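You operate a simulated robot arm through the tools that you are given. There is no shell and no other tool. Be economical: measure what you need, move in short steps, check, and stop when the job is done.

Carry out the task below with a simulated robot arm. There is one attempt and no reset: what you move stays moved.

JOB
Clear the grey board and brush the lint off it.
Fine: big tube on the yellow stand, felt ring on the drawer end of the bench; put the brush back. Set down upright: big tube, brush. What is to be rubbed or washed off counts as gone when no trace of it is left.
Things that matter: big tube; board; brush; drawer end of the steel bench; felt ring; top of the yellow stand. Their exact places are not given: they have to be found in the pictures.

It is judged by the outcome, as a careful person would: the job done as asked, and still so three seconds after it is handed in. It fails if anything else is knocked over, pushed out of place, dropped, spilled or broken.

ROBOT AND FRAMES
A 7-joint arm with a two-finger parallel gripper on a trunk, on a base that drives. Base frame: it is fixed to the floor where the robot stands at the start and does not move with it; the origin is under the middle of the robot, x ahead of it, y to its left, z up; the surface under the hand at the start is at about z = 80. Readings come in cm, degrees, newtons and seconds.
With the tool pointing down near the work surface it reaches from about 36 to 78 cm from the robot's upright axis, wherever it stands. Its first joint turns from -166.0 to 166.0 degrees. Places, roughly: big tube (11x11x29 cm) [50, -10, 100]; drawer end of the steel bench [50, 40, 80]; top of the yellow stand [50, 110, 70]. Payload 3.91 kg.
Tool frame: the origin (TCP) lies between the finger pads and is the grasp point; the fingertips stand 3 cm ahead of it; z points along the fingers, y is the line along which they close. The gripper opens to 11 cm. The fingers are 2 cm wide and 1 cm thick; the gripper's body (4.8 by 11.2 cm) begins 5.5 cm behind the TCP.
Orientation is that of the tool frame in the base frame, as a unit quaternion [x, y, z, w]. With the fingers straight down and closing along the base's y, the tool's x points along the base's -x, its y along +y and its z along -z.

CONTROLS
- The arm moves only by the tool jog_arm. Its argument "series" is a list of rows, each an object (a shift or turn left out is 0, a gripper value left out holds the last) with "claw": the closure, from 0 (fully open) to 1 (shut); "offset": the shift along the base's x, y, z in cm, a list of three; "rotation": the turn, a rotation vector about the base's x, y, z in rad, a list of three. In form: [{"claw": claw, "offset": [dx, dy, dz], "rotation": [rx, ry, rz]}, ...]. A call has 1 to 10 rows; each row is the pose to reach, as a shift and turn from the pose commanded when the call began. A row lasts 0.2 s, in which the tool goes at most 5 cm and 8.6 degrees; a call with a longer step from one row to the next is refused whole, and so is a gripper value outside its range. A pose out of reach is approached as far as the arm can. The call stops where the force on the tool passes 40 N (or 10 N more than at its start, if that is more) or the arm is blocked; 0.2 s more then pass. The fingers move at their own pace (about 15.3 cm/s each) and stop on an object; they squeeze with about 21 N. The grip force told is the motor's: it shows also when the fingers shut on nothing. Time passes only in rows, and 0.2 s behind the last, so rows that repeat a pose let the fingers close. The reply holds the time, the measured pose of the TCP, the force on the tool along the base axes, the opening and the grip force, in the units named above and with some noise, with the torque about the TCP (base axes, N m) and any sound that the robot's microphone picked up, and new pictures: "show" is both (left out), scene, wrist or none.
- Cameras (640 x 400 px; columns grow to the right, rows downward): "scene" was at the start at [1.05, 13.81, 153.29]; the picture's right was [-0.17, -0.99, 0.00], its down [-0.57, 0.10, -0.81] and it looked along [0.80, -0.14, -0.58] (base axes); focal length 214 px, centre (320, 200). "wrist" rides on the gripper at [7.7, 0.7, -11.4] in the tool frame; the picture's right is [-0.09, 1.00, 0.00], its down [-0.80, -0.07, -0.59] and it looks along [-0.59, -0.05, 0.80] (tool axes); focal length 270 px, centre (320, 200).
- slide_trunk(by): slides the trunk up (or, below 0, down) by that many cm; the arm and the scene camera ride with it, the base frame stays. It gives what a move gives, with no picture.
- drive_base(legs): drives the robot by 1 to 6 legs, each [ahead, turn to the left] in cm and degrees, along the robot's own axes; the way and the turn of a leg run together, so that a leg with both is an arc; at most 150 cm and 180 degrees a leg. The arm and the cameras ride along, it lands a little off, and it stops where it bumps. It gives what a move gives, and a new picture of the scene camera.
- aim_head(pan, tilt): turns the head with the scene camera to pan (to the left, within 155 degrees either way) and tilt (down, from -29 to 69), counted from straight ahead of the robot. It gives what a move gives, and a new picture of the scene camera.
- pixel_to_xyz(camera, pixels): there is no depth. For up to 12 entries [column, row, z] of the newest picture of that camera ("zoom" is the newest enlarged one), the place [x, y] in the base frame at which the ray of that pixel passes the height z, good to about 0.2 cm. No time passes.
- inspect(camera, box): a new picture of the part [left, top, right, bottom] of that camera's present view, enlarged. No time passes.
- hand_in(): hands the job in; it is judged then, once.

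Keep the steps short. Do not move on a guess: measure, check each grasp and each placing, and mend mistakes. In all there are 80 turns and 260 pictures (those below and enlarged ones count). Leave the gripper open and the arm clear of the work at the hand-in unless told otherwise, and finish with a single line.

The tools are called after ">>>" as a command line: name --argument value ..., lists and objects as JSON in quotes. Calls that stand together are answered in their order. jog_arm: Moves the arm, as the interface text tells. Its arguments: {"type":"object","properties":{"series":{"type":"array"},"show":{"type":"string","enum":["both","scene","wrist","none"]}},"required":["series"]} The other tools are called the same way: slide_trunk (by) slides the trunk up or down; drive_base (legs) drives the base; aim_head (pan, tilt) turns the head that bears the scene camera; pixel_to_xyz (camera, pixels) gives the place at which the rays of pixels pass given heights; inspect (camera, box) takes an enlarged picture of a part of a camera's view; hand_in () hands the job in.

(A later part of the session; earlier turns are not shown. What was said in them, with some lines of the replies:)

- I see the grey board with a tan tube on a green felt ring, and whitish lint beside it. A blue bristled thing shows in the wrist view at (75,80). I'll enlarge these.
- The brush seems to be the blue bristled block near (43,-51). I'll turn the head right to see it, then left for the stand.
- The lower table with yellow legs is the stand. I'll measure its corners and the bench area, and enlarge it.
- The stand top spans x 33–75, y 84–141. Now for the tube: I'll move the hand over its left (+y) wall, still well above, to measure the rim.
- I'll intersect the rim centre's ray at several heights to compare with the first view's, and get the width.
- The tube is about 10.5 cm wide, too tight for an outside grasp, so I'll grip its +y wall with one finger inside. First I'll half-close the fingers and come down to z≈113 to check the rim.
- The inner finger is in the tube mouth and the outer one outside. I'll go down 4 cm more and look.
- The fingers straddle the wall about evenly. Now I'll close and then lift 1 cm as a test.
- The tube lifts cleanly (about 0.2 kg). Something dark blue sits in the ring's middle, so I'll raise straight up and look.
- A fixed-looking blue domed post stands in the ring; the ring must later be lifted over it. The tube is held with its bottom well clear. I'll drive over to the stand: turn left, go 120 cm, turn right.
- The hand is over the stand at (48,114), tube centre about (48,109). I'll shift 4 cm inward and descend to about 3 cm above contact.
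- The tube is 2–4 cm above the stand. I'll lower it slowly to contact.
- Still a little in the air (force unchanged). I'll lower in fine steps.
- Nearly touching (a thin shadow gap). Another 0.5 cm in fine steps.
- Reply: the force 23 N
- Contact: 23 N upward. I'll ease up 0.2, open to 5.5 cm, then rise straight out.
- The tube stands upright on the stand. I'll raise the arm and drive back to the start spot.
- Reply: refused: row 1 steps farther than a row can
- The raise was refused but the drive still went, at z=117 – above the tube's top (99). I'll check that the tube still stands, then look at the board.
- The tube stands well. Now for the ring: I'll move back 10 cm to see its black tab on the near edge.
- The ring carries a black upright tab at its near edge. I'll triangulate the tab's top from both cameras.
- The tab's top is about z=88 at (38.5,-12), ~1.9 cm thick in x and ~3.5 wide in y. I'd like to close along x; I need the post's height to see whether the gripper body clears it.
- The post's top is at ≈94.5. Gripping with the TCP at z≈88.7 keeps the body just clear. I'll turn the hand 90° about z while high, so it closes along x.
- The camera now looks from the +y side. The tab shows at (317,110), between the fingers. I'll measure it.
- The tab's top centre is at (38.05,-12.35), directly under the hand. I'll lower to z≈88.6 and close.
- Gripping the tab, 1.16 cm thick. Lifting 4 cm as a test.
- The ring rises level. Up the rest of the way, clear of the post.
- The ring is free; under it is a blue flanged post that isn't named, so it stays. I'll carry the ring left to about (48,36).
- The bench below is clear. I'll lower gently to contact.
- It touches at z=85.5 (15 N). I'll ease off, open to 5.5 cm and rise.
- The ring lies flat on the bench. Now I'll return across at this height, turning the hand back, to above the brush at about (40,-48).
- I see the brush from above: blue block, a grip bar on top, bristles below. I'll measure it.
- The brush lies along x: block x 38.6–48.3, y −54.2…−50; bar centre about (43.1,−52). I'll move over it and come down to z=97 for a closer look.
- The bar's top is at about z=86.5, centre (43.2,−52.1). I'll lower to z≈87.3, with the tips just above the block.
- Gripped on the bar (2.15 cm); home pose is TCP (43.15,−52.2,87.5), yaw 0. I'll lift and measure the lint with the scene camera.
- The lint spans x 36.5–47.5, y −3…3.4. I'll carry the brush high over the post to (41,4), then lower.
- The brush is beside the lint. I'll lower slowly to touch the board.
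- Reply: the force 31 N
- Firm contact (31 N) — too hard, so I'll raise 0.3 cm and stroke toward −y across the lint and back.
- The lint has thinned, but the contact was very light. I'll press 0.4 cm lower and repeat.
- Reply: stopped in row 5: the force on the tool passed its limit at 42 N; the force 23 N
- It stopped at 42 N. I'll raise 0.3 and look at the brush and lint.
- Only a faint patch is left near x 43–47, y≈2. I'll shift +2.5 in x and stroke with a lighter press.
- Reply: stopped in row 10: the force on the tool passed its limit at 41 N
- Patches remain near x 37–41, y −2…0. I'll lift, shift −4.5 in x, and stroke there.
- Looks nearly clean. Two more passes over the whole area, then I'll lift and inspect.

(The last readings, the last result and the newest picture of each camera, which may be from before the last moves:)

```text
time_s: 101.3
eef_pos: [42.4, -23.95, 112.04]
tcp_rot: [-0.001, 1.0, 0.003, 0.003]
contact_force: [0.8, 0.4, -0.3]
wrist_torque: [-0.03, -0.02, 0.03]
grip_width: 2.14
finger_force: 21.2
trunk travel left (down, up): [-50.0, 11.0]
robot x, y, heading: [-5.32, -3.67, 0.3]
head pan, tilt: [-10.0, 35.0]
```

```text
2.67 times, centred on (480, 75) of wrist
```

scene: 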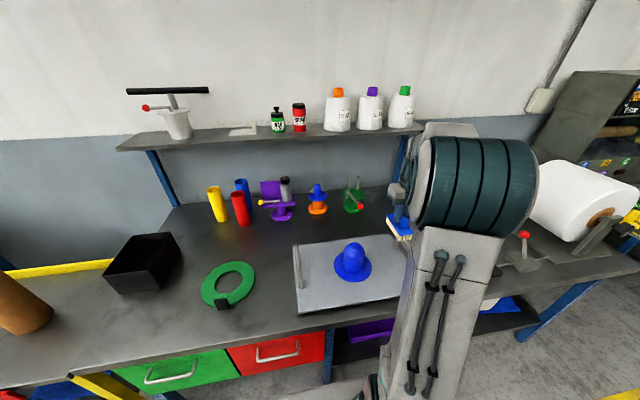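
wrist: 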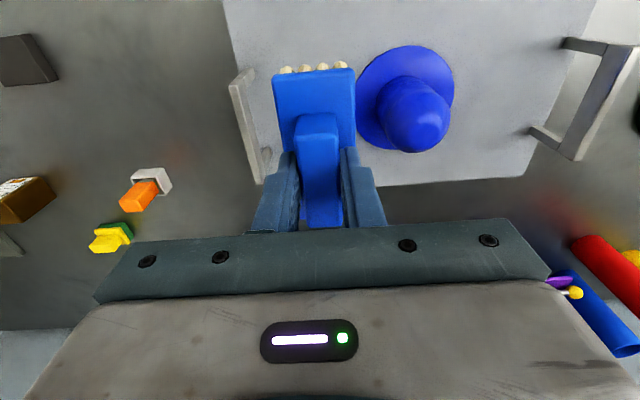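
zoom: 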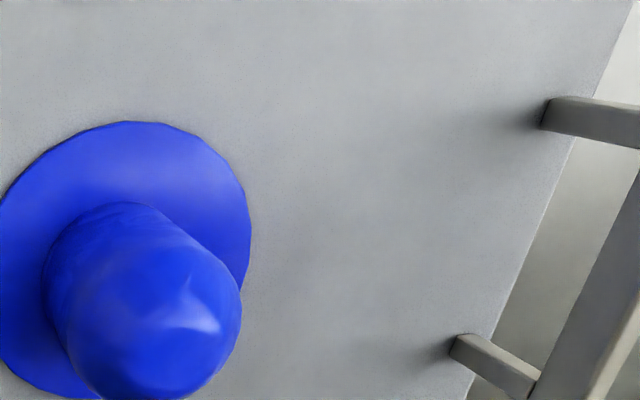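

The board is clean of any trace. Now I'll carry the brush back over its home at (43.15,−52.25), staying high over the handle.

>>> jog_arm --series '[{"offset": [0.2, -4.8, 0]}, {"offset": [0.4, -9.6, 0]}, {"offset": [0.6, -14.4, 0]}, {"offset": [0.8, -19.2, 0]}, {"offset": [0.8, -24, 0]}, {"offset": [0.8, -28.3, 0]}, {"offset": [0.8, -28.3, -4]}, {"offset": [0.8, -28.3, -8]}, {"offset": [0.8, -28.3, -12]}, {"offset": [0.8, -28.3, -12]}]' --show "none"

>>> jog_arm --series '[{"offset": [0, 0, -4]}, {"offset": [0, 0, -8]}, {"offset": [0, 0, -10]}, {"offset": [0, 0, -11]}, {"offset": [0, 0, -11]}]' --show "wrist"

```text
time_s: 103.5
eef_pos: [43.01, -52.07, 99.92]
tcp_rot: [-0.002, 1.0, 0.002, 0.003]
contact_force: [-0.4, -0.4, -0.6]
wrist_torque: [0.02, 0.05, -0.01]
grip_width: 2.13
finger_force: 21.1
trunk travel left (down, up): [-50.0, 11.0]
robot x, y, heading: [-5.09, -4.02, 0.5]
head pan, tilt: [-10.0, 35.0]
```

```text
time_s: 104.7
eef_pos: [42.98, -51.9, 88.88]
tcp_rot: [-0.002, 1.0, 0.002, 0.002]
contact_force: [-0.2, 0.0, -1.3]
wrist_torque: [0.01, 0.03, 0.01]
grip_width: 2.18
finger_force: 20.6
trunk travel left (down, up): [-50.0, 11.0]
robot x, y, heading: [-4.77, -3.48, 0.4]
head pan, tilt: [-10.0, 35.0]
```

wrist: 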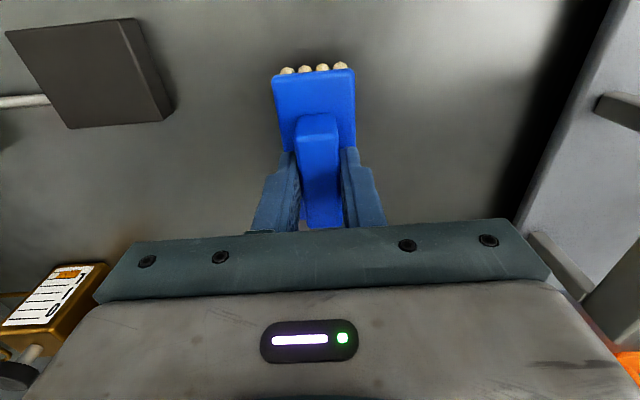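

I'll adjust (+0.2,−0.2) and lower to contact.

>>> jog_arm --series '[{"offset": [0.2, -0.2, -0.5]}, {"offset": [0.2, -0.2, -1.0]}, {"offset": [0.2, -0.2, -1.4]}, {"offset": [0.2, -0.2, -1.4]}]' --show "none"

>>> jog_arm --series '[{"offset": [0, 0, -0.15]}, {"offset": [0, 0, -0.3]}, {"offset": [0, 0, -0.4]}, {"offset": [0, 0, -0.4]}]' --show "wrist"

```text
time_s: 105.7
eef_pos: [42.97, -52.05, 87.5]
tcp_rot: [-0.002, 1.0, 0.002, 0.003]
contact_force: [0.0, 0.3, -1.0]
wrist_torque: [0.0, 0.0, 0.0]
grip_width: 2.15
finger_force: 20.9
trunk travel left (down, up): [-50.0, 11.0]
robot x, y, heading: [-4.79, -4.07, 0.3]
head pan, tilt: [-10.0, 35.0]
```

```text
time_s: 106.7
eef_pos: [42.93, -52.1, 87.03]
tcp_rot: [-0.002, 1.0, 0.002, 0.003]
contact_force: [0.3, -0.1, -0.7]
wrist_torque: [-0.01, 0.0, -0.02]
grip_width: 2.17
finger_force: 21.0
trunk travel left (down, up): [-50.0, 11.0]
robot x, y, heading: [-5.01, -3.53, 0.4]
head pan, tilt: [-10.0, 35.0]
```

wrist: 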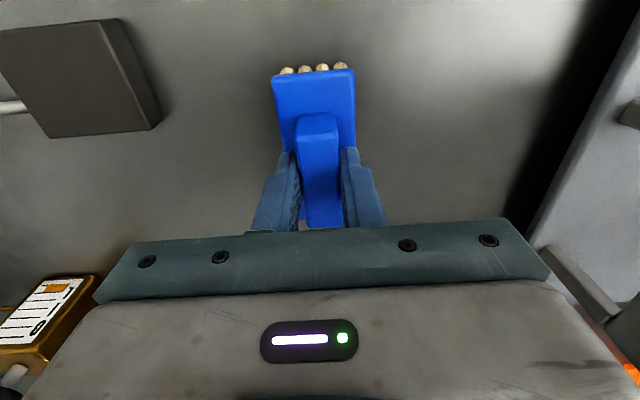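

>>> jog_arm --series '[{"offset": [0.1, 0, -0.1]}, {"offset": [0.1, 0, -0.2]}, {"offset": [0.1, 0, -0.3]}, {"offset": [0.1, 0, -0.3]}]' --show "none"

```text
time_s: 107.7
eef_pos: [43.08, -52.09, 86.89]
tcp_rot: [-0.001, 1.0, 0.001, 0.003]
contact_force: [0.6, 0.1, -0.9]
wrist_torque: [0.01, -0.03, 0.0]
grip_width: 2.15
finger_force: 20.7
trunk travel left (down, up): [-50.0, 11.0]
robot x, y, heading: [-5.06, -3.77, 0.3]
head pan, tilt: [-10.0, 35.0]
```

>>> jog_arm --series '[{"offset": [0, 0, -0.1]}, {"offset": [0, 0, -0.2]}, {"offset": [0, 0, -0.3]}, {"offset": [0, 0, -0.3]}]' --show "none"

```text
time_s: 108.7
eef_pos: [43.24, -52.18, 86.91]
tcp_rot: [-0.002, 1.0, -0.001, 0.004]
contact_force: [-0.2, -1.4, 16.7]
wrist_torque: [0.16, 0.45, -0.03]
grip_width: 2.16
finger_force: 21.3
trunk travel left (down, up): [-50.0, 11.0]
robot x, y, heading: [-4.88, -3.6, 0.3]
head pan, tilt: [-10.0, 35.0]
```

The bristles are on the bench (17 N). I'll ease up slightly, open to 5.5 cm, rise, and look.

>>> jog_arm --series '[{"offset": [0, 0, 0.2]}, {"claw": 0.6, "offset": [0, 0, 0.2]}, {"claw": 0.5, "offset": [0, 0, 0.2]}, {"claw": 0.5, "offset": [0, 0, 0.2]}, {"offset": [0, 0, 3]}, {"offset": [0, 0, 7]}, {"offset": [0, 0, 12]}, {"offset": [0, 0, 17]}, {"offset": [-2, 2, 21]}, {"offset": [-3, 4, 25]}]' --show "wrist"

>>> inspect --camera "wrist" --box '[220, 0, 420, 140]'

>>> pixel_to_xyz --camera "zoom" --pixels '[[195, 170, 83], [285, 163, 83], [222, 362, 83], [300, 358, 83]]'

```text
time_s: 110.9
eef_pos: [40.15, -47.74, 111.33]
tcp_rot: [-0.002, 1.0, 0.002, 0.003]
contact_force: [0.8, 0.2, 0.7]
wrist_torque: [-0.06, -0.01, -0.02]
grip_width: 5.51
finger_force: 0.1
trunk travel left (down, up): [-50.0, 11.0]
robot x, y, heading: [-5.02, -3.4, 0.3]
head pan, tilt: [-10.0, 35.0]
```

wrist: 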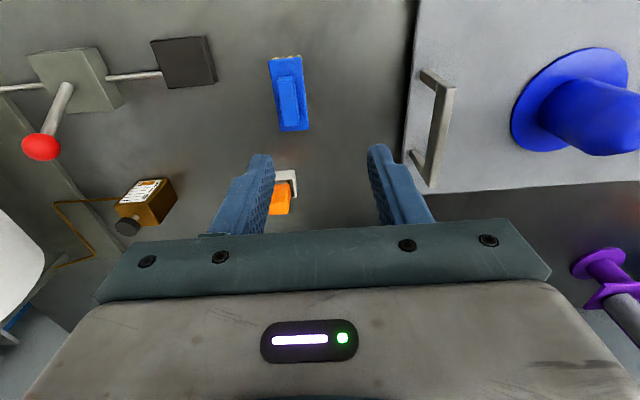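

```text
2.86 times, centred on (320, 70) of wrist
```

zoom: 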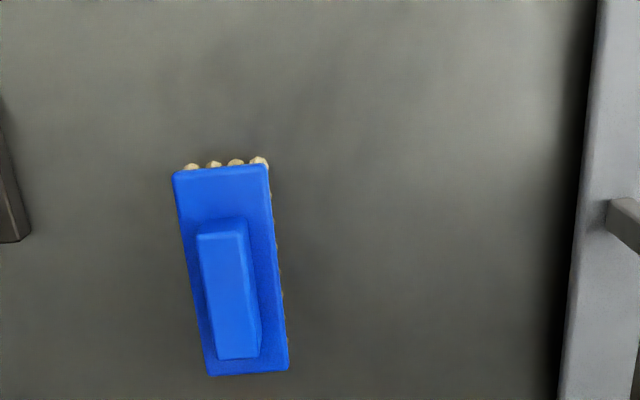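

```text
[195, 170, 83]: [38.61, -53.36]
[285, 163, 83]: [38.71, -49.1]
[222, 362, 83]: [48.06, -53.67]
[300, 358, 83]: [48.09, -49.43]
```

>>> pixel_to_xyz --camera "zoom" --pixels '[[173, 176, 83], [266, 167, 83], [209, 375, 83], [288, 370, 83]]'

>>> jog_arm --series '[{"claw": 0, "offset": [0, 0, 4]}, {"offset": [0, 0, 8]}, {"offset": [-2, 4, 12]}, {"offset": [-2, 8, 14]}]' --show "scene"

>>> aim_head --pan 40 --tilt 35

```text
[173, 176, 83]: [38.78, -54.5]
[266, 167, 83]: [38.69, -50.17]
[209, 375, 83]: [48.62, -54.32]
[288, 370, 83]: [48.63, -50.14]
```

```text
refused: row 3 steps farther than a row can; nothing moved
```

```text
time_s: 112.0
eef_pos: [40.23, -47.89, 111.25]
tcp_rot: [-0.002, 1.0, 0.001, 0.002]
contact_force: [0.2, 0.1, -0.4]
wrist_torque: [-0.03, 0.02, 0.01]
grip_width: 5.52
finger_force: 0.1
trunk travel left (down, up): [-50.0, 11.0]
robot x, y, heading: [-5.0, -3.55, 0.5]
head pan, tilt: [40.0, 35.0]
```

scene: 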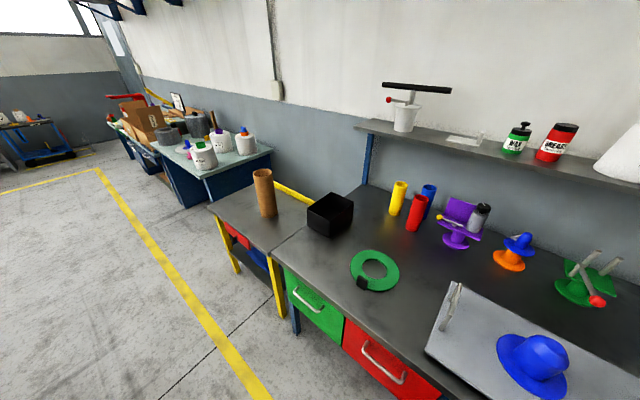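

The brush is within about 0.3 cm of its old place, standing on its bristles; tube and ring are in place. I'll open the gripper fully, raise, and take one last look at the board.

>>> jog_arm --series '[{"claw": 0, "offset": [0, 0, 4]}, {"offset": [0, 0, 8]}, {"offset": [0, 0, 12]}, {"offset": [0, 0, 16]}, {"offset": [0, 0, 16]}]' --show "none"

>>> aim_head --pan -10 --tilt 40

>>> inspect --camera "scene" --box '[280, 200, 440, 310]'

```text
time_s: 113.2
eef_pos: [39.95, -48.04, 127.3]
tcp_rot: [-0.002, 1.0, 0.002, 0.003]
contact_force: [-0.2, -0.2, -0.9]
wrist_torque: [0.02, -0.01, 0.03]
grip_width: 11.03
finger_force: 0.0
trunk travel left (down, up): [-50.0, 11.0]
robot x, y, heading: [-4.97, -3.43, 0.4]
head pan, tilt: [40.0, 35.0]
```

```text
time_s: 114.4
eef_pos: [40.05, -48.1, 127.21]
tcp_rot: [-0.002, 1.0, 0.002, 0.002]
contact_force: [-0.4, -0.2, -0.1]
wrist_torque: [-0.01, -0.01, -0.02]
grip_width: 10.99
finger_force: 0.1
trunk travel left (down, up): [-50.0, 11.0]
robot x, y, heading: [-4.74, -3.56, 0.4]
head pan, tilt: [-10.0, 40.0]
```

scene: 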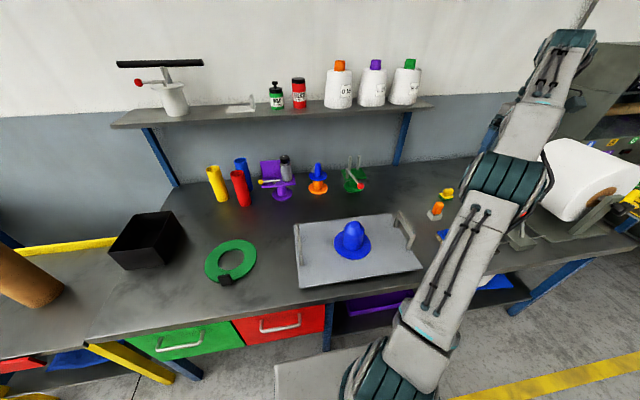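

```text
3.64 times, centred on (360, 255) of scene
```

zoom: 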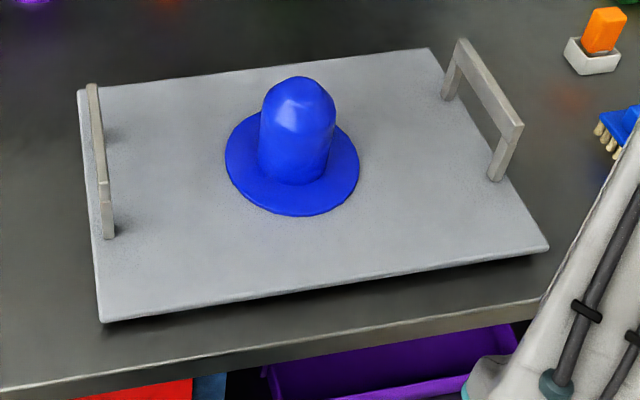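

The board is clean, the tube, ring and brush are all in place, and the gripper is open and clear. I'm handing in.

>>> hand_in

```text
The job is handed in.
```

The big tube is upright on the yellow stand, the felt ring is on the drawer end, the lint is gone, and the brush is back upright in its place; I left the unnamed blue post on the board.
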